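You operate a simulated robot arm through the tools that you are given. There is no shell and no other tool. Be economical: measure what you need, move in short steps, check, and stop when the job is done.

The job below is to be done with a simulated robot arm. You get a single attempt, and the scene is never put back.

## Task
Open the press bench drawer, take the orange disc on the big table top and put it away in the inside of the press bench drawer and shut the drawer again. Then take the teal-taped packet and put it on the front end of the big table. Then take the blue-taped packet and put it on the top of the blue mat. Then shut the grey rig drawer. Then close the right marking drawer. Then push the waste drawer shut. Then shut the desk cupboard door. Then take the green-taped packet and put it on the notebook. Then fetch the orange-taped packet and set it on the top of the computer desk. Then take the black-taped packet and put it on the front end of the big table. Then fetch the purple pad and set it on top of the black rubber anvil pad. Then put the red tin from the top of the slat-shelf bench on the crate side of the big table. Then shut the top bench drawer. Do these in the order given. Set down upright: teal-taped packet, blue-taped packet, green-taped packet, orange-taped packet, black-taped packet, tin.

It is judged by the outcome, as a careful person would: the job done as asked, and still so three seconds after it is handed in. It fails if anything else is knocked over, pushed out of place, dropped, spilled or broken.

## Robot
A 7-joint arm with a vacuum gripper on a trunk, on a base that drives. Base frame: it is fixed to the floor where the robot stands at the start and does not move with it; the origin is under the middle of the robot, x ahead of it, y to its left, z up. Readings come in cm, degrees, newtons and seconds.
With the tool pointing down near the work surface it reaches from about 10 to 64 cm from the robot's upright axis, wherever it stands. Its first joint turns from -115.0 to 115.0 degrees. Places, roughly: black-taped packet (16x8x10 cm) [-490, 90, 90]; blue-taped packet (16x8x10 cm) [-180, -310, 80]; crate side of the big table [-170, -300, 80]; desk cupboard door [-560, -780, 40]; front end of the big table [-240, -270, 80]; green-taped packet (16x8x10 cm) [-550, -730, 80]; grey rig drawer [-280, -710, 60]; inside of the press bench drawer [70, 10, 70]; notebook [-575, -725, 75]; orange disc (11x11x2 cm) [-250, -450, 80]; orange-taped packet (16x8x10 cm) [-550, -710, 80]; press bench drawer [70, 10, 70]; purple pad (9x6x5 cm) [60, 70, 80]; right marking drawer [-260, -580, 60]; rubber anvil pad (11x16x4 cm) [120, -120, 80]; teal-taped packet (16x8x10 cm) [-220, -440, 80]; tin [125, -150, 75]; top bench drawer [120, -250, 60]; top of the blue mat (20x24 cm) [-136, -382, 80]; top of the computer desk (72x24 cm) [-440, -912, 74]; waste drawer [-320, -860, 50]. Payload 2.55 kg.
Tool frame: the origin (TCP) lies in the middle of the cups' lips, and z points out of the cups. The gripper has 1 cup of 4.4 cm across, covering 4.4 by 4.4 cm (tool x, y); the bellows give 2 cm. With the vacuum on, a cup seals on a smooth face that it is pressed against (1 to 4 N); it does not hold porous or soft things. The pull reaches 55 N.
Orientation is that of the tool frame in the base frame, as a unit quaternion [x, y, z, w]. With the cups facing straight down, the tool's x points along the base's -x, its y along +y and its z along -z.

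## Interface
- The arm moves only by the tool send_rows. Its argument "series" is a list that holds one entry, the list of rows, each a list of 7 numbers: the shift along the tool's x, y, z in m, then the turn, a rotation vector about the tool's x, y, z in rad, then the vacuum: 1 switches it on, 0 off. In form: [[[x, y, z, ax, ay, az, vac], ...]]. A call has 1 to 10 rows; each row shifts and turns the commanded pose from where the row before left it, along the tool's axes as they then stand. Rows are played at 5 a second. More than 5 cm and 8.6 degrees between two rows, or a gripper value outside its range, and nothing of the call is played. A pose out of reach is approached as far as the arm can. The call stops where the force on the tool passes 40 N (or 10 N more than at its start, if that is more) or the arm is blocked; 0.2 s more then pass. The pull builds up within a second once a cup has sealed. Time passes only in rows, and 0.2 s behind the last, so rows that do not move give it time. It gives the time, the measured TCP pose, the force on the tool (base axes) and the pull of the vacuum at its end, in the units of the frame above (readings bear some noise), with the torque about the TCP (base axes, N m) and any sound that the robot's microphone picked up.
- Cameras (640 x 400 px; columns grow to the right, rows downward): "scene" is now at [-0.23, 17.74, 168.07]; the picture's right is [0.01, -1.00, 0.00], its down [-0.93, -0.01, -0.36] and it looks along [0.36, 0.00, -0.93] (base axes); focal length 248 px, centre (320, 200). "wrist" rides on the gripper at [8.1, 0.6, -17.3] in the tool frame; the picture's right is [-0.08, 1.00, 0.00], its down [-0.89, -0.07, -0.45] and it looks along [-0.44, -0.04, 0.90] (tool axes); focal length 256 px, centre (320, 200). There is no depth. A picture from a camera that has moved, and an enlarged one, comes with that camera's place and axes in the base frame and with its lens.
- capture(camera): a new picture of that camera. It takes no simulated time.
- slide_trunk(by): slides the trunk up (or, below 0, down) by that many cm; the arm and the scene camera ride with it, the base frame stays. It gives what a move gives, with no picture.
- base_move(legs): drives the robot by 1 to 6 legs, each [ahead, left, turn to the left] in cm, cm and degrees, along the robot's own axes; the way and the turn of a leg run together, so that a leg with both is an arc; at most 150 cm and 180 degrees a leg. The arm and the cameras ride along, it lands a little off, and it stops where it bumps. It gives what a move gives.
- aim_head(pan, tilt): turns the head with the scene camera to pan (to the left, within 155 degrees either way) and tilt (down, from -29 to 69), counted from straight ahead of the robot. It gives what a move gives.
- close_up(camera, box): a new picture of the part [left, top, right, bottom] of that camera's present view, enlarged. It takes no simulated time.
- finish_job(): hands the job in; it is judged then, once.

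Work in short steps. Places have to be worked out from the pictures, the camera data and where the tool is seen: move nearer, look again, correct. Check each grasp and each placing, and mend what went wrong. You have 556 turns and 360 pictures in all, those below and enlarged ones among them. Switch the vacuum off and draw the arm clear of the work before you hand the job in, unless the task says otherwise; then end with one line.

The tools are called as name(argument=value, ...) on one line, values as JSON. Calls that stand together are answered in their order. send_rows: Moves the arm, as the interface text tells. Its arguments: {"type":"object","properties":{"series":{"type":"array","items":{"type":"array","items":{"type":"array","items":{"type":"number"}}}}},"required":["series"]} The other tools are called the same way: slide_trunk (by) slides the trunk up or down; base_move (legs) drives the base; aim_head (pan, tilt) turns the head that bears the scene camera; capture (camera) takes a picture; close_up (camera, box) takes an enlarged picture of a part of a camera's view; finish_job () hands the job in.

At the start:

```text
time: 0.0
eef_pos: [37.92, 11.94, 109.63]
orientation: [0.0, 1.0, 0.0, 0.0]
ft_force: [0.6, 0.7, 0.7]
ft_torque: [-0.02, 0.04, 0.0]
pull: 0.0
trunk travel left (down, up): [-80.0, 19.0]
robot x, y, heading: [0.1, 0.09, -0.0]
head pan, tilt: [0.7, 68.7]
```

scene: 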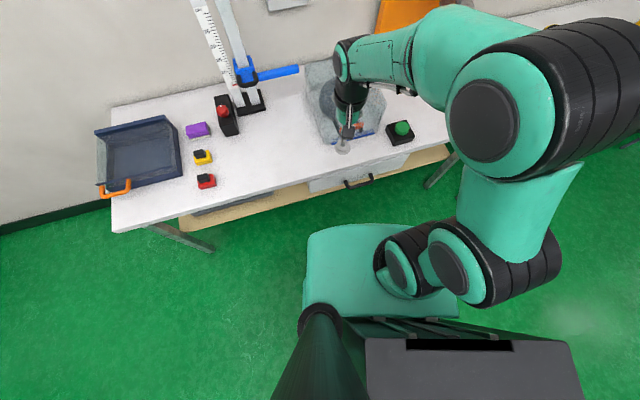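
wrist: 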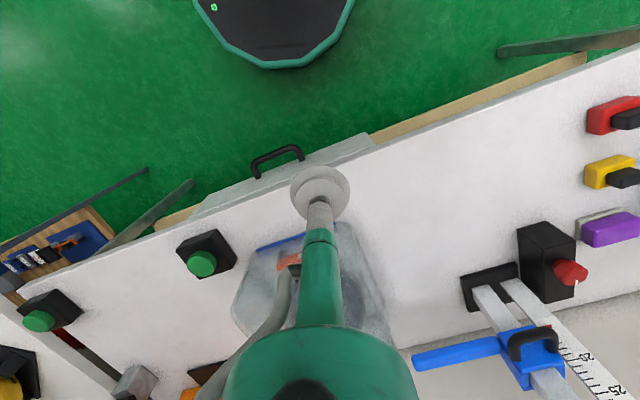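

I'll look closer at the press bench drawer from the scene camera before moving.

close_up(camera="scene", box=[240, 80, 460, 220])

close_up(camera="wrist", box=[160, 100, 400, 250])

```text
2.86 times, centred on (350, 150) of scene
camera zoom: at [-0.23, 17.74, 168.07], right [0.01, -1.0, 0.0], down [-0.93, -0.01, -0.36], along [0.36, 0.0, -0.93], focal length 709 px, centre (234, 343)
```

zoom: 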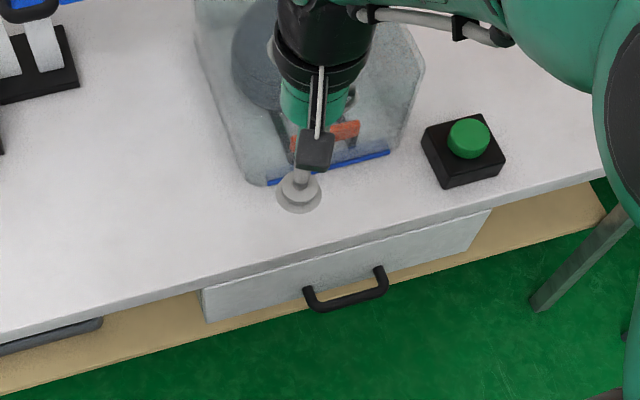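

```text
2.67 times, centred on (280, 175) of wrist
camera zoom: at [29.82, 12.74, 126.99], right [0.08, 1.0, 0.0], down [0.89, -0.07, 0.45], along [0.44, -0.04, -0.9], focal length 683 px, centre (427, 267)
```

zoom: 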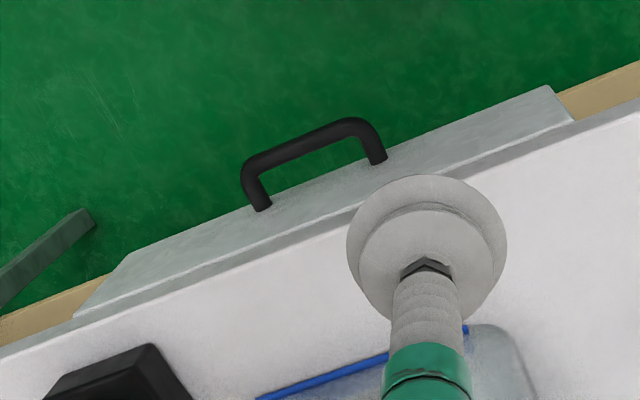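

The drawer handle triangulates to about (49.5, 1, 68), with the bench turned roughly 17°. I'll survey the room with the head before starting.

aim_head(pan=0, tilt=25)

capture(camera="scene")

aim_head(pan=-90, tilt=25)

capture(camera="scene")

aim_head(pan=-150, tilt=20)

capture(camera="scene")

aim_head(pan=100, tilt=20)

capture(camera="scene")

aim_head(pan=150, tilt=20)

capture(camera="scene")

```text
time: 1.1
eef_pos: [37.81, 12.05, 109.61]
orientation: [0.0, 1.0, 0.0, 0.0]
ft_force: [-0.7, -1.2, -0.6]
ft_torque: [-0.02, 0.01, -0.01]
pull: 0.0
trunk travel left (down, up): [-80.0, 19.0]
robot x, y, heading: [-0.41, 0.09, 0.0]
head pan, tilt: [0.0, 25.0]
```

```text
355 pictures are left
camera scene: at [3.39, 17.67, 174.01], right [0.0, -1.0, 0.0], down [-0.42, 0.0, -0.91], along [0.91, 0.0, -0.42], focal length 248 px, centre (320, 200)
```

scene: 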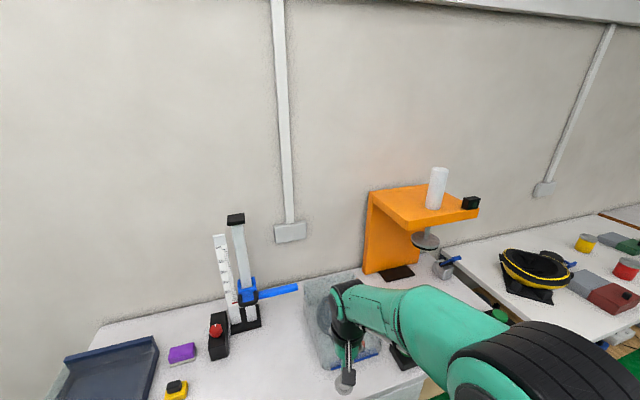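

```text
time: 2.8
eef_pos: [37.87, 12.0, 109.58]
orientation: [0.0, 1.0, 0.0, 0.0]
ft_force: [-1.0, -0.5, -0.1]
ft_torque: [0.01, 0.03, 0.01]
pull: 0.1
trunk travel left (down, up): [-80.0, 19.0]
robot x, y, heading: [-0.16, 0.18, 0.0]
head pan, tilt: [-90.0, 25.0]
```

```text
354 pictures are left
camera scene: at [-5.82, 8.45, 174.02], right [-1.0, 0.0, 0.0], down [0.0, 0.42, -0.91], along [0.0, -0.91, -0.42], focal length 248 px, centre (320, 200)
```

scene: 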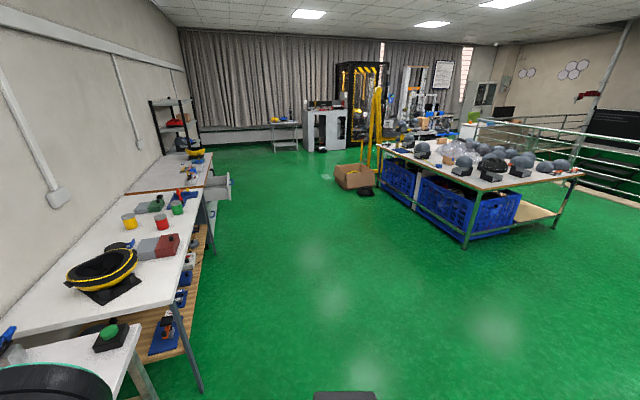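

```text
time: 4.1
eef_pos: [37.86, 12.06, 109.52]
orientation: [0.0, 1.0, 0.0, 0.0]
ft_force: [-0.1, 0.0, -0.6]
ft_torque: [0.01, 0.02, -0.03]
pull: 0.1
trunk travel left (down, up): [-80.0, 19.0]
robot x, y, heading: [0.06, -0.08, -0.0]
head pan, tilt: [-150.0, 20.0]
```

```text
353 pictures are left
camera scene: at [-13.89, 13.0, 174.82], right [-0.5, 0.87, 0.0], down [0.3, 0.17, -0.94], along [-0.81, -0.47, -0.34], focal length 248 px, centre (320, 200)
```

scene: 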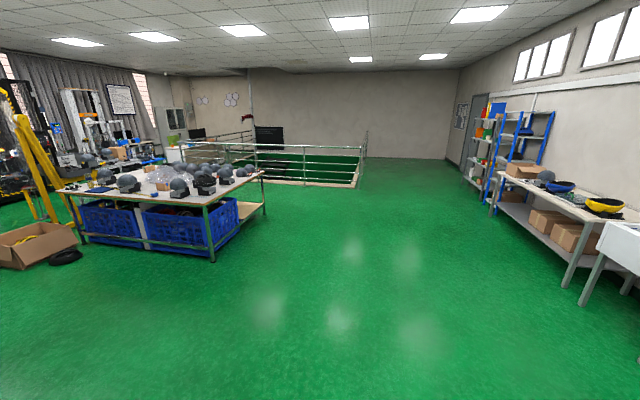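

```text
time: 7.6
eef_pos: [37.9, 12.03, 109.58]
orientation: [0.001, 1.0, 0.0, 0.0]
ft_force: [-0.6, 0.2, -0.4]
ft_torque: [0.02, -0.02, 0.0]
pull: 0.0
trunk travel left (down, up): [-80.0, 19.0]
robot x, y, heading: [-0.16, 0.11, -0.1]
head pan, tilt: [100.0, 20.0]
```

```text
352 pictures are left
camera scene: at [-7.44, 26.84, 174.82], right [0.98, 0.17, 0.0], down [0.06, -0.34, -0.94], along [-0.16, 0.93, -0.34], focal length 248 px, centre (320, 200)
```

scene: 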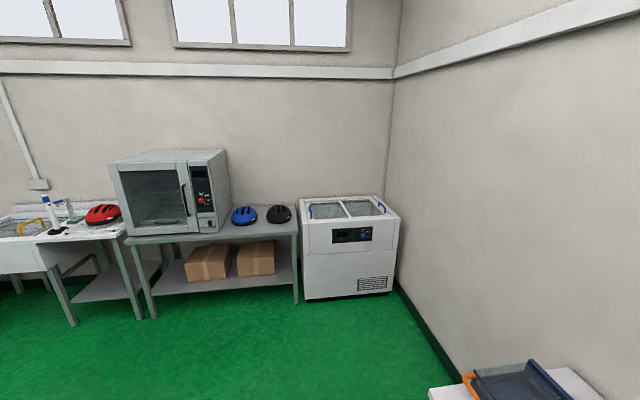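

```text
time: 8.8
eef_pos: [37.92, 12.04, 109.64]
orientation: [0.0, 1.0, 0.0, -0.001]
ft_force: [0.4, 0.4, 0.1]
ft_torque: [0.01, -0.03, -0.03]
pull: 0.0
trunk travel left (down, up): [-80.0, 19.0]
robot x, y, heading: [-0.19, -0.04, -0.1]
head pan, tilt: [150.0, 20.0]
```

```text
351 pictures are left
camera scene: at [-13.89, 22.33, 174.82], right [0.5, 0.87, 0.0], down [0.3, -0.17, -0.94], along [-0.81, 0.47, -0.34], focal length 248 px, centre (320, 200)
```

scene: 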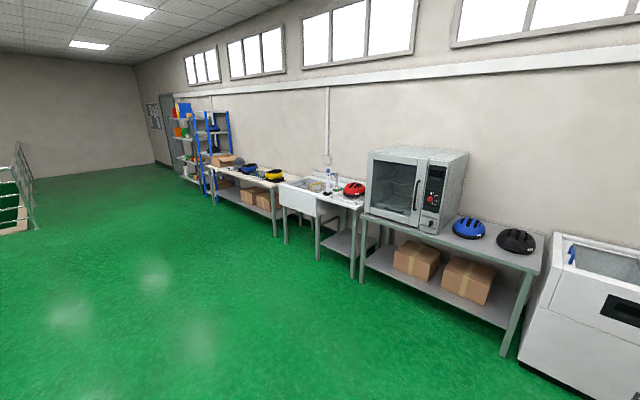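

Wide open floor around, so I'll back off the bench, turn to face it squarely, then pitch the tool forward.

base_move(legs=[[-30, 0, 0], [0, 0, 17]])

aim_head(pan=0, tilt=50)

send_rows(series=[[[0, 0, 0, 0, -0.14, 0, 0], [0, 0, 0, 0, -0.14, 0, 0], [0, 0, 0, 0, -0.14, 0, 0], [0, 0, 0, 0, -0.14, 0, 0], [0, 0, 0, 0, -0.14, 0, 0], [0, 0, 0, 0, -0.14, 0, 0], [0, 0, 0, 0, -0.14, 0, 0], [0, 0, 0, 0, -0.14, 0, 0], [0, 0, 0, 0, -0.14, 0, 0], [0, 0, 0, 0, -0.14, 0, 0]]])

capture(camera="scene")

```text
time: 11.8
eef_pos: [2.46, 22.54, 109.62]
orientation: [-0.148, 0.989, 0.0, -0.001]
ft_force: [0.6, -0.5, 0.3]
ft_torque: [-0.03, -0.02, 0.02]
pull: 0.0
trunk travel left (down, up): [-80.0, 19.0]
robot x, y, heading: [-30.32, 0.05, 17.2]
head pan, tilt: [150.0, 20.0]
```

```text
time: 14.1
eef_pos: [2.45, 22.55, 109.64]
orientation: [-0.147, 0.989, 0.0, 0.0]
ft_force: [0.3, 0.2, -0.3]
ft_torque: [0.0, 0.02, 0.02]
pull: 0.0
trunk travel left (down, up): [-80.0, 19.0]
robot x, y, heading: [-29.95, 0.03, 17.0]
head pan, tilt: [0.0, 50.0]
```

```text
time: 16.3
eef_pos: [2.82, 23.33, 109.27]
orientation: [-0.128, 0.855, 0.074, 0.496]
ft_force: [0.2, -0.4, -0.1]
ft_torque: [-0.03, 0.0, 0.04]
pull: 0.1
out of reach, approached as far as the arm can: row 6, 8, 9, 10
trunk travel left (down, up): [-80.0, 19.0]
robot x, y, heading: [-30.05, 0.14, 16.9]
head pan, tilt: [0.0, 50.0]
```

```text
350 pictures are left
camera scene: at [-33.6, 17.42, 170.26], right [0.29, -0.96, 0.0], down [-0.73, -0.22, -0.64], along [0.61, 0.19, -0.77], focal length 248 px, centre (320, 200)
```

scene: 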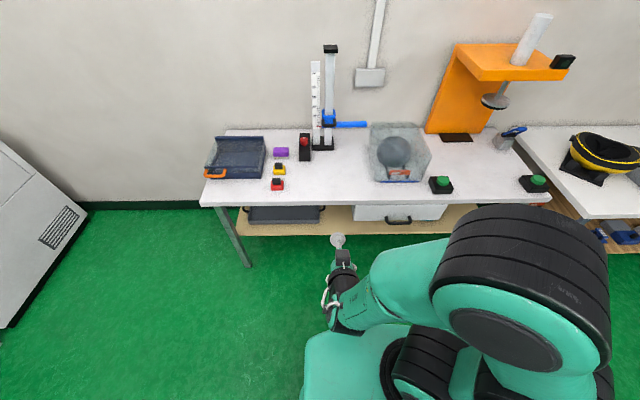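

The bench is now square to the robot, but the tool pitched only 60° as close in as it is. I'll extend along the tool axis and see if the pitch completes.

send_rows(series=[[[0, 0, 0.04, 0, 0, 0, 0], [0, 0, 0.04, 0, 0, 0, 0], [0, 0, 0.04, 0, 0, 0, 0], [0, 0, 0.04, 0, 0, 0, 0], [0, 0, 0.04, 0, 0, 0, 0]]])

capture(camera="scene")

```text
time: 17.5
eef_pos: [19.68, 28.38, 99.01]
orientation: [-0.127, 0.856, 0.073, 0.495]
ft_force: [-0.1, 0.0, -0.7]
ft_torque: [-0.01, -0.01, 0.0]
pull: 0.0
trunk travel left (down, up): [-80.0, 19.0]
robot x, y, heading: [-30.08, 0.06, 17.0]
head pan, tilt: [0.0, 50.0]
```

```text
349 pictures are left
camera scene: at [-33.43, 17.5, 170.26], right [0.29, -0.96, 0.0], down [-0.73, -0.22, -0.64], along [0.61, 0.19, -0.77], focal length 248 px, centre (320, 200)
```

scene: 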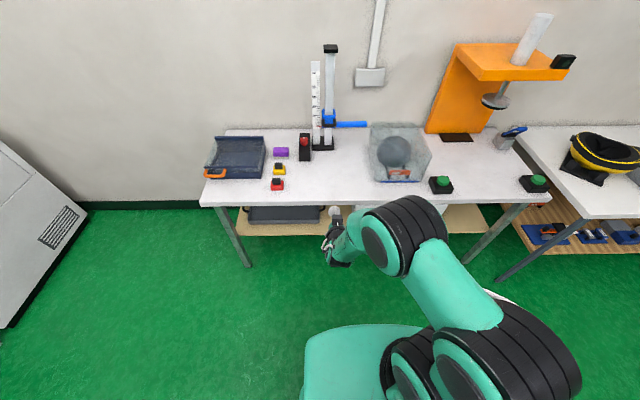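

Extended fine, keeping the 60° pitch. Now I pitch the remaining 30°.

send_rows(series=[[[0, 0, 0, 0, -0.13, 0, 0], [0, 0, 0, 0, -0.13, 0, 0], [0, 0, 0, 0, -0.13, 0, 0], [0, 0, 0, 0, -0.133, 0, 0]]])

```text
time: 18.5
eef_pos: [19.55, 28.52, 99.27]
orientation: [-0.121, 0.806, 0.086, 0.572]
ft_force: [-0.1, 0.3, -0.4]
ft_torque: [-0.01, 0.01, -0.02]
pull: 0.1
out of reach, approached as far as the arm can: row 2, 3, 4
trunk travel left (down, up): [-80.0, 19.0]
robot x, y, heading: [-30.34, -0.38, 16.8]
head pan, tilt: [0.0, 50.0]
```

Pitch is at 71°, apparently limited by the wrist. Raising the TCP relative to the shoulder should flatten the forearm, so I lift it and pitch further.

send_rows(series=[[[-0.04, 0, 0, 0, 0, 0, 0], [-0.04, 0, 0, 0, 0, 0, 0], [-0.04, 0, 0, 0, 0, 0, 0], [-0.04, 0, 0, 0, 0, 0, 0], [-0.04, 0, 0, 0, 0, 0, 0], [0, 0, 0, 0, -0.12, 0, 0], [0, 0, 0, 0, -0.12, 0, 0], [0, 0, 0, 0, -0.097, 0, 0]]])

capture(camera="scene")

```text
time: 20.3
eef_pos: [27.57, 31.14, 118.37]
orientation: [-0.104, 0.7, 0.104, 0.699]
ft_force: [0.8, 0.6, -0.4]
ft_torque: [-0.02, -0.01, 0.0]
pull: 0.0
out of reach, approached as far as the arm can: row 8
trunk travel left (down, up): [-80.0, 19.0]
robot x, y, heading: [-30.5, -0.02, 16.9]
head pan, tilt: [0.0, 50.0]
```

```text
348 pictures are left
camera scene: at [-33.5, 17.45, 170.27], right [0.29, -0.96, 0.0], down [-0.73, -0.22, -0.64], along [0.61, 0.19, -0.77], focal length 248 px, centre (320, 200)
```

scene: 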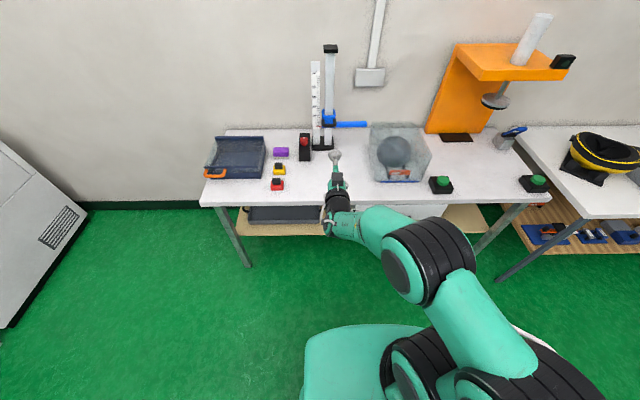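

Tool is now horizontal at z≈118. I'll shift the base right and slightly back, then lower the trunk to the drawer front's height, left of the handle.

base_move(legs=[[-8, -23, 0]])

slide_trunk(by=-46.5)

capture(camera="wrist")

capture(camera="scene")

```text
time: 22.1
eef_pos: [26.67, 6.65, 118.44]
orientation: [-0.104, 0.7, 0.104, 0.699]
ft_force: [0.1, -0.9, 0.7]
ft_torque: [-0.01, 0.01, -0.01]
pull: 0.0
trunk travel left (down, up): [-80.0, 19.0]
robot x, y, heading: [-31.74, -24.14, 16.8]
head pan, tilt: [0.0, 50.0]
```

```text
refused: -46.5 is not a number from -40 to 40
```

```text
347 pictures are left
camera wrist: at [9.97, 2.29, 110.5], right [-0.29, 0.95, 0.08], down [-0.4, -0.2, 0.89], along [0.87, 0.23, 0.44], focal length 256 px, centre (320, 200)
```

wrist: 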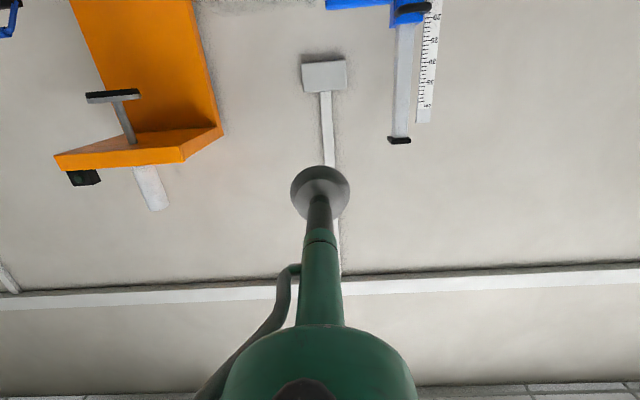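

```text
346 pictures are left
camera scene: at [-34.49, -6.98, 170.28], right [0.29, -0.96, 0.0], down [-0.73, -0.22, -0.64], along [0.62, 0.19, -0.77], focal length 248 px, centre (320, 200)
```

scene: 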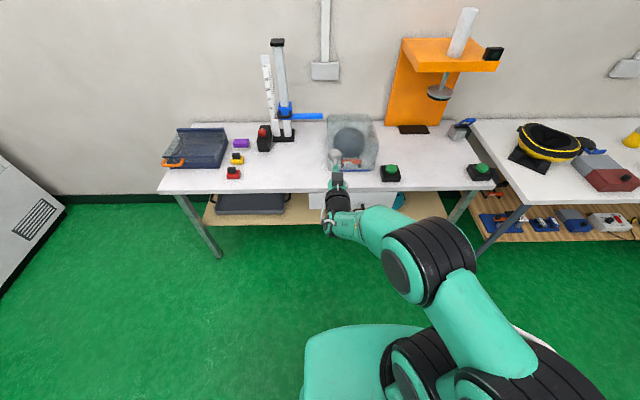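

Gap to the front is about 20 cm. Lower the trunk in two slides.

slide_trunk(by=-35)

slide_trunk(by=-11.5)

capture(camera="wrist")

capture(camera="scene")

```text
time: 25.5
eef_pos: [26.69, 6.65, 83.52]
orientation: [-0.103, 0.701, 0.103, 0.698]
ft_force: [0.4, -0.4, 0.5]
ft_torque: [0.0, -0.01, -0.01]
pull: 0.1
trunk travel left (down, up): [-45.0, 54.0]
robot x, y, heading: [-30.78, -24.37, 16.7]
head pan, tilt: [0.0, 50.0]
```

```text
time: 27.0
eef_pos: [26.8, 6.64, 72.03]
orientation: [-0.102, 0.7, 0.102, 0.699]
ft_force: [-0.5, 2.0, -0.1]
ft_torque: [-0.01, 0.02, -0.01]
pull: 0.1
trunk travel left (down, up): [-33.5, 65.5]
robot x, y, heading: [-31.65, -24.03, 17.0]
head pan, tilt: [0.0, 50.0]
```

```text
345 pictures are left
camera wrist: at [9.98, 2.36, 63.99], right [-0.29, 0.95, 0.08], down [-0.4, -0.2, 0.89], along [0.87, 0.23, 0.44], focal length 256 px, centre (320, 200)
```

wrist: 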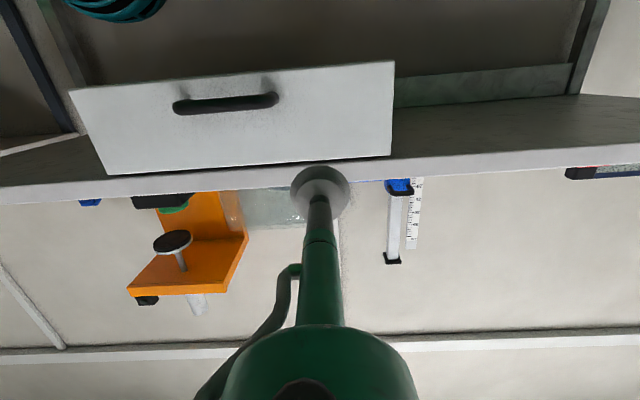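

```text
344 pictures are left
camera scene: at [-34.49, -6.88, 123.77], right [0.29, -0.96, 0.0], down [-0.73, -0.22, -0.64], along [0.62, 0.19, -0.77], focal length 248 px, centre (320, 200)
```

scene: 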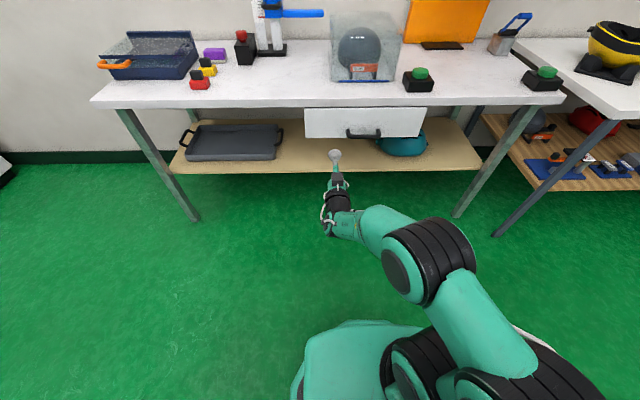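

The drawer front spans z≈63.5–76, its plane about 20 cm ahead of the cup, which sits left of the handle at mid-height. Drive ahead 17 cm and turn the vacuum on for the last bit.

base_move(legs=[[16, 0, 0]])

capture(camera="wrist")

```text
time: 28.4
eef_pos: [42.27, 11.25, 71.83]
orientation: [-0.104, 0.701, 0.104, 0.698]
ft_force: [-0.5, 0.6, -0.4]
ft_torque: [-0.02, -0.01, 0.0]
pull: 0.0
trunk travel left (down, up): [-33.5, 65.5]
robot x, y, heading: [-15.96, -19.31, 16.7]
head pan, tilt: [0.0, 50.0]
```

```text
343 pictures are left
camera wrist: at [25.48, 7.0, 63.98], right [-0.29, 0.95, 0.08], down [-0.4, -0.2, 0.89], along [0.87, 0.23, 0.44], focal length 256 px, centre (320, 200)
```

wrist: 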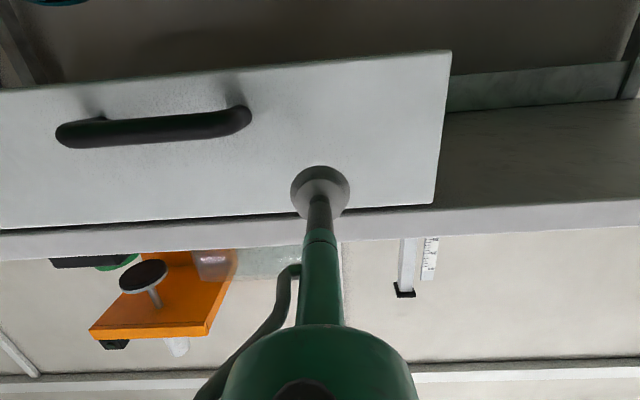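

Aligned over the plain face; about 4 cm left. I press in with 1 cm steps, vacuum on.

send_rows(series=[[[0.005, 0, 0.01, 0, 0, 0, 1], [0, 0, 0.01, 0, 0, 0, 1], [0, 0, 0.01, 0, 0, 0, 1], [0, 0, 0.005, 0, 0, 0, 1]]])

```text
time: 29.4
eef_pos: [45.7, 12.28, 71.39]
orientation: [-0.103, 0.7, 0.103, 0.699]
ft_force: [-0.1, 0.6, 0.4]
ft_torque: [0.02, 0.01, 0.01]
pull: 0.0
trunk travel left (down, up): [-33.5, 65.5]
robot x, y, heading: [-15.64, -19.66, 16.7]
head pan, tilt: [0.0, 50.0]
```

No contact yet; continue in 5 mm steps.

send_rows(series=[[[0, 0, 0.005, 0, 0, 0, 1], [0, 0, 0.005, 0, 0, 0, 1], [0, 0, 0.005, 0, 0, 0, 1], [0, 0, 0.005, 0, 0, 0, 1], [0, 0, 0, 0, 0, 0, 1], [0, 0, 0, 0, 0, 0, 1]]])

```text
time: 30.8
eef_pos: [47.36, 12.69, 71.52]
orientation: [-0.104, 0.7, 0.103, 0.699]
ft_force: [-28.3, -11.7, 1.5]
ft_torque: [0.33, 0.03, 0.59]
pull: 55.2
trunk travel left (down, up): [-33.5, 65.5]
robot x, y, heading: [-15.55, -20.09, 16.7]
head pan, tilt: [0.0, 50.0]
```

Sealed at full pull. Drive back 22 cm to open the drawer.

base_move(legs=[[-22, 0, 0]])

capture(camera="scene")

```text
time: 32.5
eef_pos: [26.62, 6.27, 71.57]
orientation: [-0.1, 0.7, 0.102, 0.699]
ft_force: [7.0, -19.1, 1.8]
ft_torque: [0.06, 0.0, 0.74]
pull: 55.3
trunk travel left (down, up): [-33.5, 65.5]
robot x, y, heading: [-36.62, -25.98, 16.6]
head pan, tilt: [0.0, 50.0]
```

```text
342 pictures are left
camera scene: at [-39.76, -8.7, 123.8], right [0.29, -0.96, 0.0], down [-0.73, -0.22, -0.64], along [0.62, 0.19, -0.77], focal length 248 px, centre (320, 200)
```

scene: 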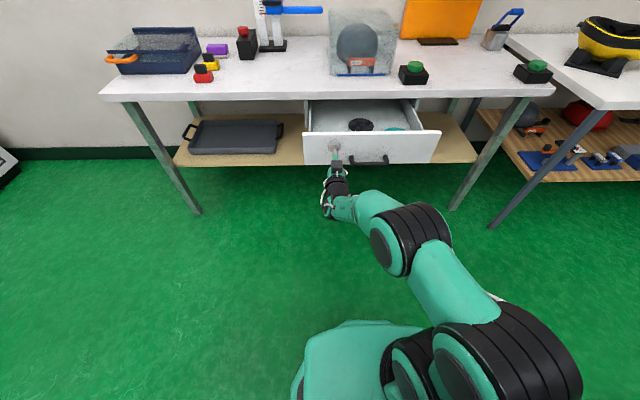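

Drawer is out about 21 cm. Zoom inside to see its contents.

close_up(camera="scene", box=[280, 80, 460, 180])

```text
3.56 times, centred on (370, 130) of scene
camera zoom: at [-39.76, -8.7, 123.8], right [0.29, -0.96, 0.0], down [-0.73, -0.22, -0.64], along [0.62, 0.19, -0.77], focal length 882 px, centre (142, 449)
```

zoom: 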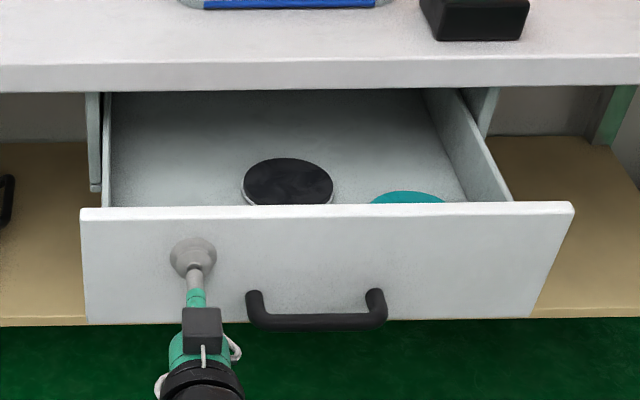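

There's free space in the drawer's left half. Release the vacuum, back off, and lift the trunk.

send_rows(series=[[[0, 0, 0, 0, 0, 0, 0], [0, 0, 0, 0, 0, 0, 0], [0, 0, 0, 0, 0, 0, 0], [0, 0, -0.01, 0, 0, 0, 0], [0, 0, -0.03, 0, 0, 0, 0]]])

base_move(legs=[[-20, 0, 0]])

slide_trunk(by=40)

capture(camera="scene")

```text
time: 33.7
eef_pos: [22.94, 5.3, 71.38]
orientation: [-0.1, 0.701, 0.102, 0.699]
ft_force: [-0.1, 1.0, -0.6]
ft_torque: [-0.03, -0.01, 0.0]
pull: 0.1
trunk travel left (down, up): [-33.5, 65.5]
robot x, y, heading: [-36.46, -26.22, 16.5]
head pan, tilt: [0.0, 50.0]
```

```text
time: 35.3
eef_pos: [3.87, -0.36, 71.38]
orientation: [-0.101, 0.701, 0.103, 0.699]
ft_force: [0.2, -0.7, 0.2]
ft_torque: [0.01, 0.01, 0.01]
pull: 0.0
trunk travel left (down, up): [-33.5, 65.5]
robot x, y, heading: [-55.37, -31.87, 16.5]
head pan, tilt: [0.0, 50.0]
```

```text
time: 39.1
eef_pos: [3.82, -0.37, 111.35]
orientation: [-0.102, 0.7, 0.103, 0.699]
ft_force: [-0.1, 0.1, 0.1]
ft_torque: [0.01, -0.01, 0.03]
pull: 0.0
trunk travel left (down, up): [-73.5, 25.5]
robot x, y, heading: [-55.27, -31.66, 16.7]
head pan, tilt: [0.0, 50.0]
```

```text
340 pictures are left
camera scene: at [-58.89, -14.19, 163.76], right [0.29, -0.96, 0.0], down [-0.73, -0.22, -0.64], along [0.62, 0.18, -0.77], focal length 248 px, centre (320, 200)
```

scene: 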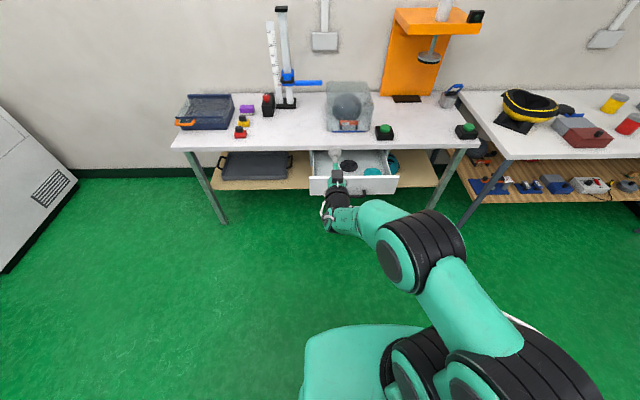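

Pitch the tool back down (11 rows over two calls) and retract it for travel.

send_rows(series=[[[0, 0, -0.01, 0, 0.145, 0, 0], [0, 0, -0.01, 0, 0.145, 0, 0], [0, 0, -0.01, 0, 0.145, 0, 0], [0, 0, -0.01, 0, 0.145, 0, 0], [0, 0, -0.01, 0, 0.145, 0, 0], [0, 0, 0, 0, 0.145, 0, 0], [0, 0, 0, 0, 0.145, 0, 0], [0, 0, 0, 0, 0.145, 0, 0], [0, 0, 0, 0, 0.145, 0, 0], [0, 0, 0, 0, 0.145, 0, 0]]])

send_rows(series=[[[0, 0, 0, 0, 0.119, 0, 0], [0.04, 0, 0, 0, 0, 0, 0], [0.04, 0, 0, 0, 0, 0, 0], [0.04, 0, 0, 0, 0, 0, 0], [0.04, 0, 0, 0, 0, 0, 0]]])

aim_head(pan=-120, tilt=15)

capture(camera="scene")

```text
time: 41.3
eef_pos: [-3.11, -3.54, 108.04]
orientation: [-0.145, 0.984, 0.021, 0.097]
ft_force: [0.3, -0.5, 0.6]
ft_torque: [0.0, 0.09, 0.03]
pull: 0.0
out of reach, approached as far as the arm can: row 9, 10
trunk travel left (down, up): [-73.5, 25.5]
robot x, y, heading: [-55.87, -31.47, 16.8]
head pan, tilt: [0.0, 50.0]
```

```text
time: 42.5
eef_pos: [-21.71, -9.79, 102.36]
orientation: [-0.145, 0.989, 0.005, 0.025]
ft_force: [0.3, -0.8, -1.1]
ft_torque: [0.01, -0.01, 0.01]
pull: 0.0
out of reach, approached as far as the arm can: row 1
trunk travel left (down, up): [-73.5, 25.5]
robot x, y, heading: [-55.41, -31.62, 16.9]
head pan, tilt: [0.0, 50.0]
```

```text
time: 44.5
eef_pos: [-21.55, -9.61, 102.44]
orientation: [-0.145, 0.989, 0.005, 0.025]
ft_force: [-0.4, 0.4, -0.5]
ft_torque: [0.01, 0.03, 0.06]
pull: 0.1
trunk travel left (down, up): [-73.5, 25.5]
robot x, y, heading: [-55.69, -31.73, 16.9]
head pan, tilt: [-120.0, 15.0]
```

```text
339 pictures are left
camera scene: at [-68.41, -25.5, 169.14], right [-0.97, 0.23, 0.0], down [0.06, 0.25, -0.97], along [-0.22, -0.94, -0.26], focal length 248 px, centre (320, 200)
```

scene: 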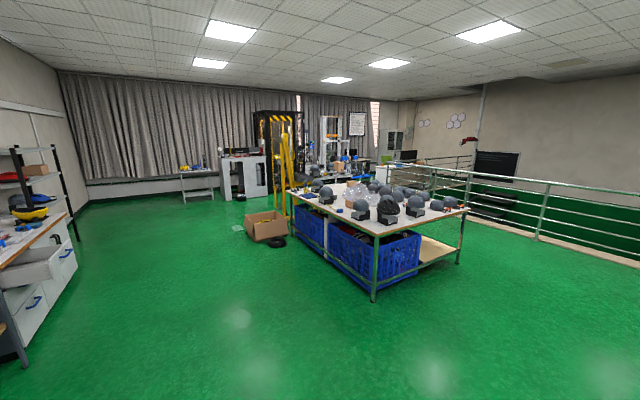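

The big table's near corner is about (-171,-228), its near right corner about (-324,-282). The disc lies toward the railing side, so I turn round and drive towards that side.

base_move(legs=[[0, 0, -165], [150, 0, 0], [150, 0, 0]])

aim_head(pan=20, tilt=25)

capture(camera="scene")

```text
time: 65.7
eef_pos: [-334.84, -219.6, 102.48]
orientation: [0.96, 0.279, -0.024, 0.008]
ft_force: [0.7, 0.1, 1.0]
ft_torque: [-0.05, -0.01, -0.01]
pull: 0.1
trunk travel left (down, up): [-73.5, 25.5]
robot x, y, heading: [-307.82, -189.4, -147.6]
head pan, tilt: [-120.0, 15.0]
```

```text
time: 67.9
eef_pos: [-334.83, -219.54, 102.49]
orientation: [0.96, 0.279, -0.024, 0.007]
ft_force: [0.1, 0.5, 0.9]
ft_torque: [-0.04, 0.01, 0.03]
pull: 0.1
trunk travel left (down, up): [-73.5, 25.5]
robot x, y, heading: [-307.77, -189.03, -147.6]
head pan, tilt: [20.0, 25.0]
```

```text
338 pictures are left
camera scene: at [-298.85, -208.19, 167.51], right [-0.79, 0.61, 0.0], down [0.26, 0.34, -0.91], along [-0.55, -0.72, -0.42], focal length 248 px, centre (320, 200)
```

scene: 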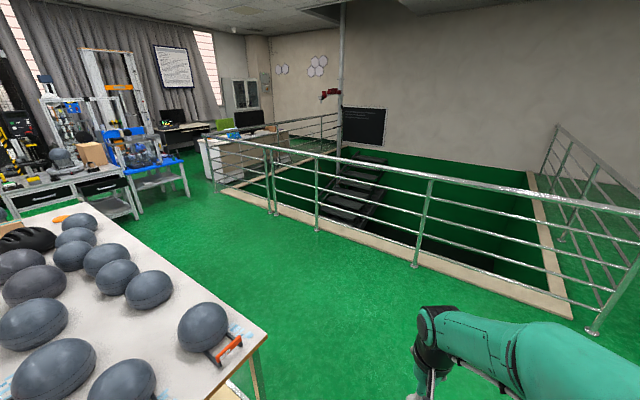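

Table axis runs at about -73° and the railing corridor is wide (over 100 cm). Drive down along the table's railing side.

base_move(legs=[[0, 0, 18], [105, 0, 0], [0, 0, 56.5], [130, 0, 0]])

aim_head(pan=15, tilt=35)

capture(camera="scene")

```text
time: 82.9
eef_pos: [-309.88, -426.35, 102.45]
orientation: [0.581, 0.813, -0.014, 0.02]
ft_force: [0.3, -0.4, 0.0]
ft_torque: [0.0, 0.02, 0.01]
pull: 0.0
trunk travel left (down, up): [-73.5, 25.5]
robot x, y, heading: [-333.1, -393.07, -71.0]
head pan, tilt: [20.0, 25.0]
```

```text
time: 83.7
eef_pos: [-309.93, -426.28, 102.34]
orientation: [0.582, 0.813, -0.013, 0.022]
ft_force: [0.2, 0.5, -0.3]
ft_torque: [0.0, -0.04, -0.03]
pull: 0.0
trunk travel left (down, up): [-73.5, 25.5]
robot x, y, heading: [-333.26, -392.96, -70.9]
head pan, tilt: [15.0, 35.0]
```

```text
337 pictures are left
camera scene: at [-313.33, -389.03, 165.94], right [-0.83, -0.56, 0.0], down [-0.32, 0.48, -0.82], along [0.46, -0.68, -0.57], focal length 248 px, centre (320, 200)
```

scene: 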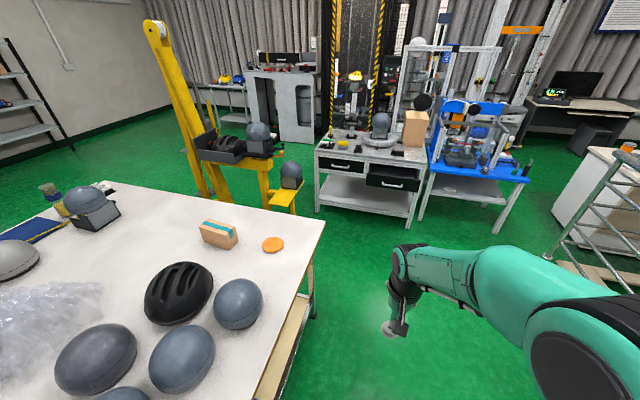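

The disc is at about (-245,-450) and the teal packet at (-222,-437). I check my own footprint by looking straight down with the head and panning left over the table edge.

aim_head(pan=0, tilt=69)

capture(camera="scene")

aim_head(pan=90, tilt=69)

capture(camera="scene")

```text
time: 84.6
eef_pos: [-309.91, -426.37, 102.5]
orientation: [0.581, 0.814, -0.014, 0.022]
ft_force: [-0.6, 0.1, -0.2]
ft_torque: [0.01, 0.0, 0.02]
pull: 0.1
trunk travel left (down, up): [-73.5, 25.5]
robot x, y, heading: [-333.12, -393.03, -71.1]
head pan, tilt: [0.0, 68.8]
```

```text
336 pictures are left
camera scene: at [-316.43, -387.03, 161.57], right [-0.95, -0.33, 0.0], down [-0.3, 0.88, -0.36], along [0.12, -0.34, -0.93], focal length 248 px, centre (320, 200)
```

scene: 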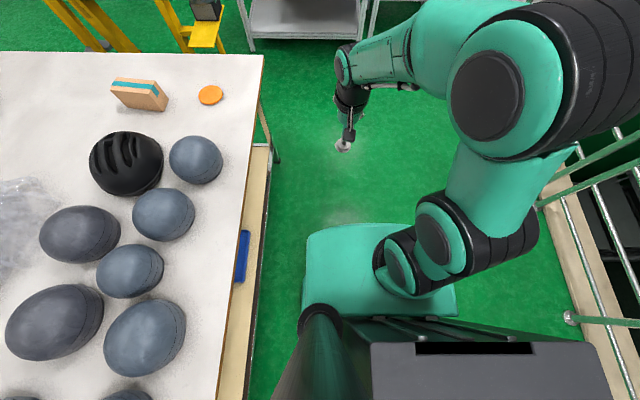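

```text
time: 86.3
eef_pos: [-309.89, -426.25, 102.43]
orientation: [0.582, 0.813, -0.013, 0.021]
ft_force: [0.8, 0.0, 0.4]
ft_torque: [-0.01, -0.03, -0.01]
pull: 0.1
trunk travel left (down, up): [-73.5, 25.5]
robot x, y, heading: [-333.08, -393.0, -70.9]
head pan, tilt: [90.0, 68.8]
```

```text
335 pictures are left
camera scene: at [-312.97, -379.92, 161.57], right [0.32, -0.95, 0.0], down [-0.88, -0.3, -0.36], along [0.34, 0.12, -0.93], focal length 248 px, centre (320, 200)
```

scene: 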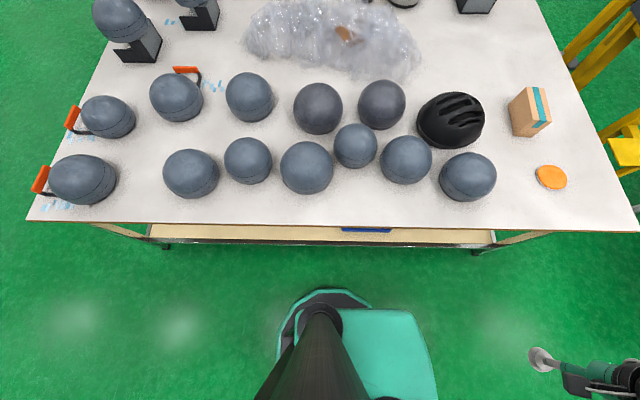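

The base is a disc of about 27 cm radius; I can stand about 32 cm from the table edge. Raise the trunk a bit, drive alongside the disc, and turn to face the table.

slide_trunk(by=15)

base_move(legs=[[78, 0, 0], [0, 0, 88]])

aim_head(pan=0, tilt=60)

capture(camera="scene")

capture(camera="wrist")

```text
time: 88.0
eef_pos: [-309.91, -426.23, 117.44]
orientation: [0.581, 0.813, -0.014, 0.02]
ft_force: [-0.8, -0.4, 0.1]
ft_torque: [0.03, 0.01, -0.03]
pull: 0.1
trunk travel left (down, up): [-88.5, 10.5]
robot x, y, heading: [-333.07, -392.87, -70.8]
head pan, tilt: [90.0, 68.8]
```

```text
time: 96.0
eef_pos: [-274.02, -444.75, 117.4]
orientation: [-0.151, 0.988, 0.004, 0.024]
ft_force: [-0.3, -0.1, 0.4]
ft_torque: [0.04, -0.03, 0.01]
pull: 0.1
trunk travel left (down, up): [-88.5, 10.5]
robot x, y, heading: [-307.59, -466.72, 17.5]
head pan, tilt: [90.0, 68.8]
```

```text
time: 97.7
eef_pos: [-274.17, -444.63, 117.64]
orientation: [-0.152, 0.988, 0.005, 0.024]
ft_force: [-0.9, -0.7, 0.1]
ft_torque: [0.03, 0.03, 0.0]
pull: 0.0
trunk travel left (down, up): [-88.5, 10.5]
robot x, y, heading: [-307.63, -467.0, 17.6]
head pan, tilt: [0.0, 60.0]
```

```text
334 pictures are left
camera scene: at [-312.38, -450.1, 177.51], right [0.3, -0.95, 0.0], down [-0.83, -0.26, -0.5], along [0.48, 0.15, -0.87], focal length 248 px, centre (320, 200)
```

scene: 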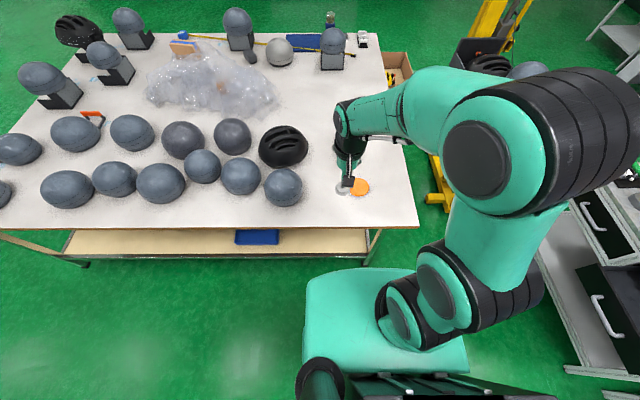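

```text
333 pictures are left
camera wrist: at [-282.78, -446.73, 134.42], right [-0.22, 0.97, 0.01], down [0.85, 0.19, 0.49], along [0.48, 0.11, -0.87], focal length 256 px, centre (320, 200)
```

wrist: 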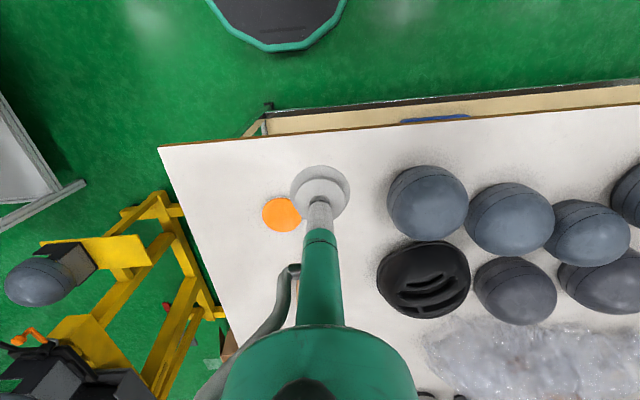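

Disc is at about (-245.2,-449). Drive 9 cm closer, level the tool and move it above the disc.

base_move(legs=[[9, 0, 0]])

send_rows(series=[[[-0.035, -0.025, 0, 0, 0.05, 0, 0], [-0.035, -0.025, 0, 0, 0, 0, 0], [-0.035, -0.025, 0, 0, 0, 0, 0], [-0.035, -0.025, 0, 0, 0, 0, 0], [-0.033, -0.025, 0, 0, 0, 0, 0], [0, 0, 0.04, 0, 0, 0, 0], [0, 0, 0.04, 0, 0, 0, 0], [0, 0, 0.04, 0, 0, 0, 0], [0, 0, 0.04, 0, 0, 0, 0]]])

capture(camera="wrist")

```text
time: 98.8
eef_pos: [-265.64, -442.16, 117.39]
orientation: [-0.15, 0.988, 0.005, 0.024]
ft_force: [0.3, 0.7, -0.4]
ft_torque: [-0.02, -0.02, 0.03]
pull: 0.1
trunk travel left (down, up): [-88.5, 10.5]
robot x, y, heading: [-299.53, -464.22, 17.7]
head pan, tilt: [0.0, 60.0]
```

```text
time: 100.8
eef_pos: [-247.71, -448.91, 99.5]
orientation: [-0.151, 0.989, 0.002, -0.001]
ft_force: [-0.2, 0.1, -0.4]
ft_torque: [0.04, 0.04, -0.01]
pull: 0.0
out of reach, approached as far as the arm can: row 4, 5
trunk travel left (down, up): [-88.5, 10.5]
robot x, y, heading: [-299.62, -464.2, 17.7]
head pan, tilt: [0.0, 60.0]
```

```text
332 pictures are left
camera wrist: at [-255.55, -450.59, 116.81], right [-0.22, 0.98, 0.0], down [0.87, 0.2, 0.45], along [0.43, 0.1, -0.9], focal length 256 px, centre (320, 200)
```

wrist: 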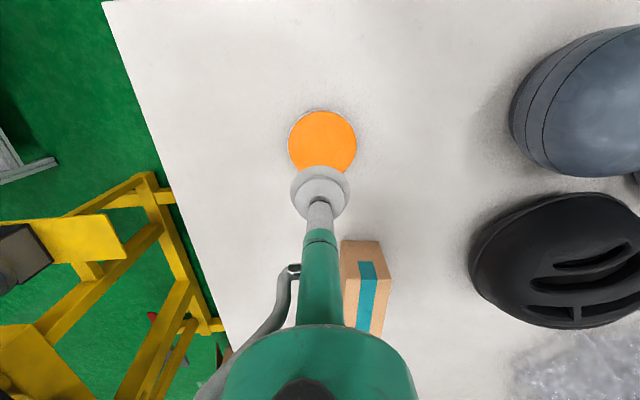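

Disc centre is 1.7 cm ahead of the TCP. Correct and descend carefully, vacuum on.

send_rows(series=[[[-0.017, 0.002, 0.03, 0, 0, 0, 1], [0, 0, 0.04, 0, 0, 0, 1], [0, 0, 0.04, 0, 0, 0, 1], [0, 0, 0.04, 0, 0, 0, 1], [0, 0, 0.02, 0, 0, 0, 1], [0, 0, 0.01, 0, 0, 0, 1], [0, 0, 0.01, 0, 0, 0, 1], [0, 0, 0.008, 0, 0, 0, 1]]])

```text
time: 102.6
eef_pos: [-246.39, -448.3, 79.61]
orientation: [-0.151, 0.988, 0.002, -0.001]
ft_force: [0.0, -0.5, 0.4]
ft_torque: [0.0, 0.0, 0.0]
pull: 55.0
trunk travel left (down, up): [-88.5, 10.5]
robot x, y, heading: [-299.2, -464.51, 17.5]
head pan, tilt: [0.0, 60.0]
```

Sealed (disc top z≈79.6, table ≈77.5). Lift 20 cm and retract.

send_rows(series=[[[0, 0, 0, 0, 0, 0, 1], [0, 0, -0.02, 0, 0, 0, 1], [0, 0, -0.04, 0, 0, 0, 1], [0, 0, -0.05, 0, 0, 0, 1], [0, 0, -0.05, 0, 0, 0, 1], [0, 0, -0.05, 0, 0, 0, 1], [0.05, 0, -0.03, 0, 0, 0, 1], [0.05, 0, 0, 0, 0, 0, 1], [0.05, 0, 0, 0, 0, 0, 1]]])

capture(camera="wrist")

```text
refused: row 7 steps farther than a row can; nothing moved
```

```text
331 pictures are left
camera wrist: at [-254.17, -449.93, 97.04], right [-0.22, 0.98, 0.0], down [0.87, 0.2, 0.44], along [0.43, 0.1, -0.9], focal length 256 px, centre (320, 200)
```

wrist: 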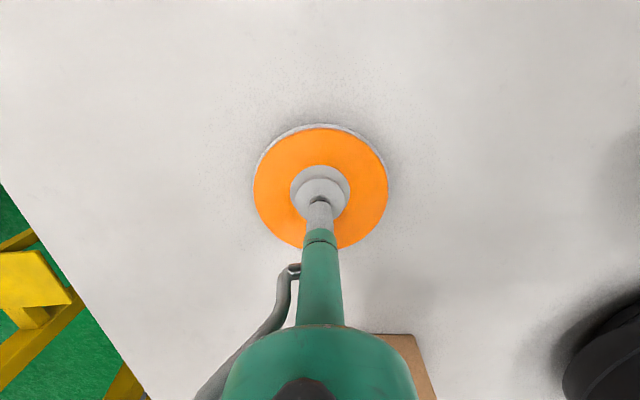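

Centred seal; redo the lift within step limits.

send_rows(series=[[[0, 0, -0.02, 0, 0, 0, 1], [0, 0, -0.04, 0, 0, 0, 1], [0, 0, -0.05, 0, 0, 0, 1], [0, 0, -0.05, 0, 0, 0, 1], [0, 0, -0.05, 0, 0, 0, 1], [0.045, 0, -0.02, 0, 0, 0, 1], [0.045, 0, -0.02, 0, 0, 0, 1], [0.045, 0, 0, 0, 0, 0, 1]]])

base_move(legs=[[-20, 0, 0]])

```text
time: 104.4
eef_pos: [-259.24, -452.3, 104.92]
orientation: [-0.151, 0.989, 0.002, 0.0]
ft_force: [-0.6, 0.6, -1.3]
ft_torque: [-0.01, -0.03, 0.03]
pull: 54.8
trunk travel left (down, up): [-88.5, 10.5]
robot x, y, heading: [-299.45, -464.36, 17.4]
head pan, tilt: [0.0, 60.0]
```

```text
time: 106.0
eef_pos: [-278.31, -458.3, 104.83]
orientation: [-0.151, 0.989, 0.002, 0.0]
ft_force: [0.4, -0.4, -2.1]
ft_torque: [-0.02, -0.01, -0.01]
pull: 54.6
trunk travel left (down, up): [-88.5, 10.5]
robot x, y, heading: [-318.11, -470.6, 17.5]
head pan, tilt: [0.0, 60.0]
```

Drive back: strafe left past the table's front end, then diagonally to the press bench.

base_move(legs=[[0, 145, 0], [0, 112, 0], [140, 35, 0], [140, 35, 0], [105, 28, 0]])

aim_head(pan=0, tilt=50)

capture(camera="scene")

```text
time: 137.3
eef_pos: [-20.53, 3.57, 104.78]
orientation: [-0.161, 0.987, 0.001, 0.0]
ft_force: [0.0, 0.0, -1.1]
ft_torque: [-0.01, 0.0, 0.01]
pull: 55.0
trunk travel left (down, up): [-88.5, 10.5]
robot x, y, heading: [-60.58, -9.51, 18.6]
head pan, tilt: [0.0, 60.0]
```

```text
time: 138.0
eef_pos: [-20.4, 3.68, 104.72]
orientation: [-0.161, 0.987, 0.002, -0.001]
ft_force: [-0.1, 0.6, -1.5]
ft_torque: [0.02, 0.03, -0.02]
pull: 54.8
trunk travel left (down, up): [-88.5, 10.5]
robot x, y, heading: [-60.28, -9.44, 18.7]
head pan, tilt: [0.0, 50.0]
```

```text
330 pictures are left
camera scene: at [-64.31, 7.76, 178.76], right [0.32, -0.95, 0.0], down [-0.73, -0.25, -0.64], along [0.61, 0.21, -0.77], focal length 248 px, centre (320, 200)
```

scene: 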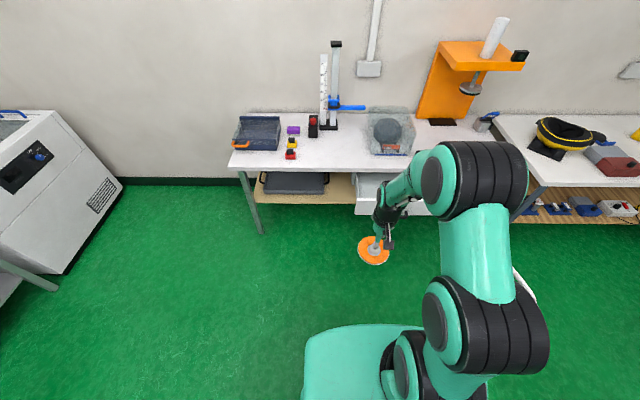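

Correct heading and move in so the disc hangs in front of the drawer, then view from the wrist.

base_move(legs=[[0, 0, -1.7], [43, -8.5, 0]])

slide_trunk(by=-12)

send_rows(series=[[[-0.045, 0, 0, 0, 0, 0, 1], [-0.045, 0, 0, 0, 0, 0, 1], [-0.044, 0, 0, 0, 0, 0, 1]]])

capture(camera="wrist")

capture(camera="scene")

```text
time: 141.0
eef_pos: [23.32, 6.45, 104.7]
orientation: [-0.144, 0.99, 0.002, 0.0]
ft_force: [0.4, 0.0, -1.8]
ft_torque: [0.03, 0.02, 0.04]
pull: 54.6
trunk travel left (down, up): [-88.5, 10.5]
robot x, y, heading: [-17.05, -5.27, 17.0]
head pan, tilt: [0.0, 50.0]
```

```text
time: 142.5
eef_pos: [23.29, 6.49, 92.79]
orientation: [-0.144, 0.99, 0.001, 0.0]
ft_force: [-0.2, -1.1, -1.4]
ft_torque: [-0.02, 0.0, -0.01]
pull: 54.8
trunk travel left (down, up): [-76.5, 22.5]
robot x, y, heading: [-17.04, -4.95, 16.5]
head pan, tilt: [0.0, 50.0]
```

```text
time: 143.3
eef_pos: [36.11, 10.32, 92.55]
orientation: [-0.144, 0.99, 0.001, 0.0]
ft_force: [0.3, 0.5, -1.5]
ft_torque: [-0.02, 0.04, 0.01]
pull: 54.9
trunk travel left (down, up): [-76.5, 22.5]
robot x, y, heading: [-16.95, -5.26, 17.0]
head pan, tilt: [0.0, 50.0]
```

```text
329 pictures are left
camera wrist: at [28.35, 8.74, 109.99], right [-0.21, 0.98, 0.0], down [0.88, 0.19, 0.44], along [0.43, 0.1, -0.9], focal length 256 px, centre (320, 200)
```

wrist: 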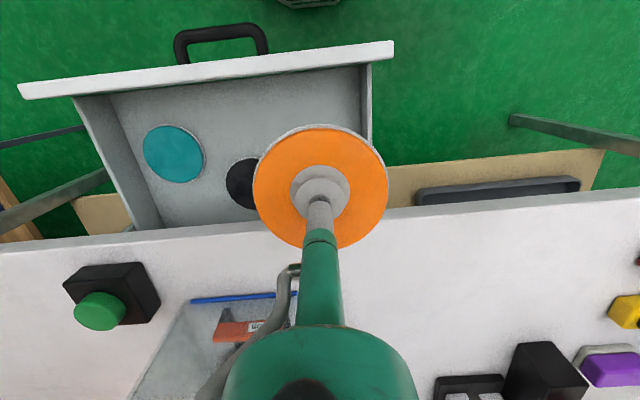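

```text
328 pictures are left
camera scene: at [-20.21, 12.18, 166.76], right [0.29, -0.96, 0.0], down [-0.73, -0.22, -0.64], along [0.61, 0.18, -0.77], focal length 248 px, centre (320, 200)
```

scene: 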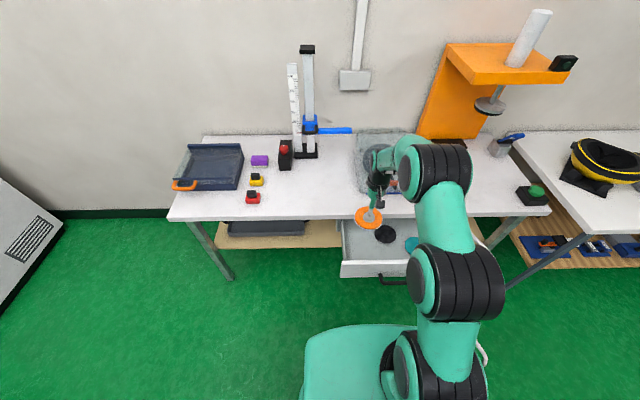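

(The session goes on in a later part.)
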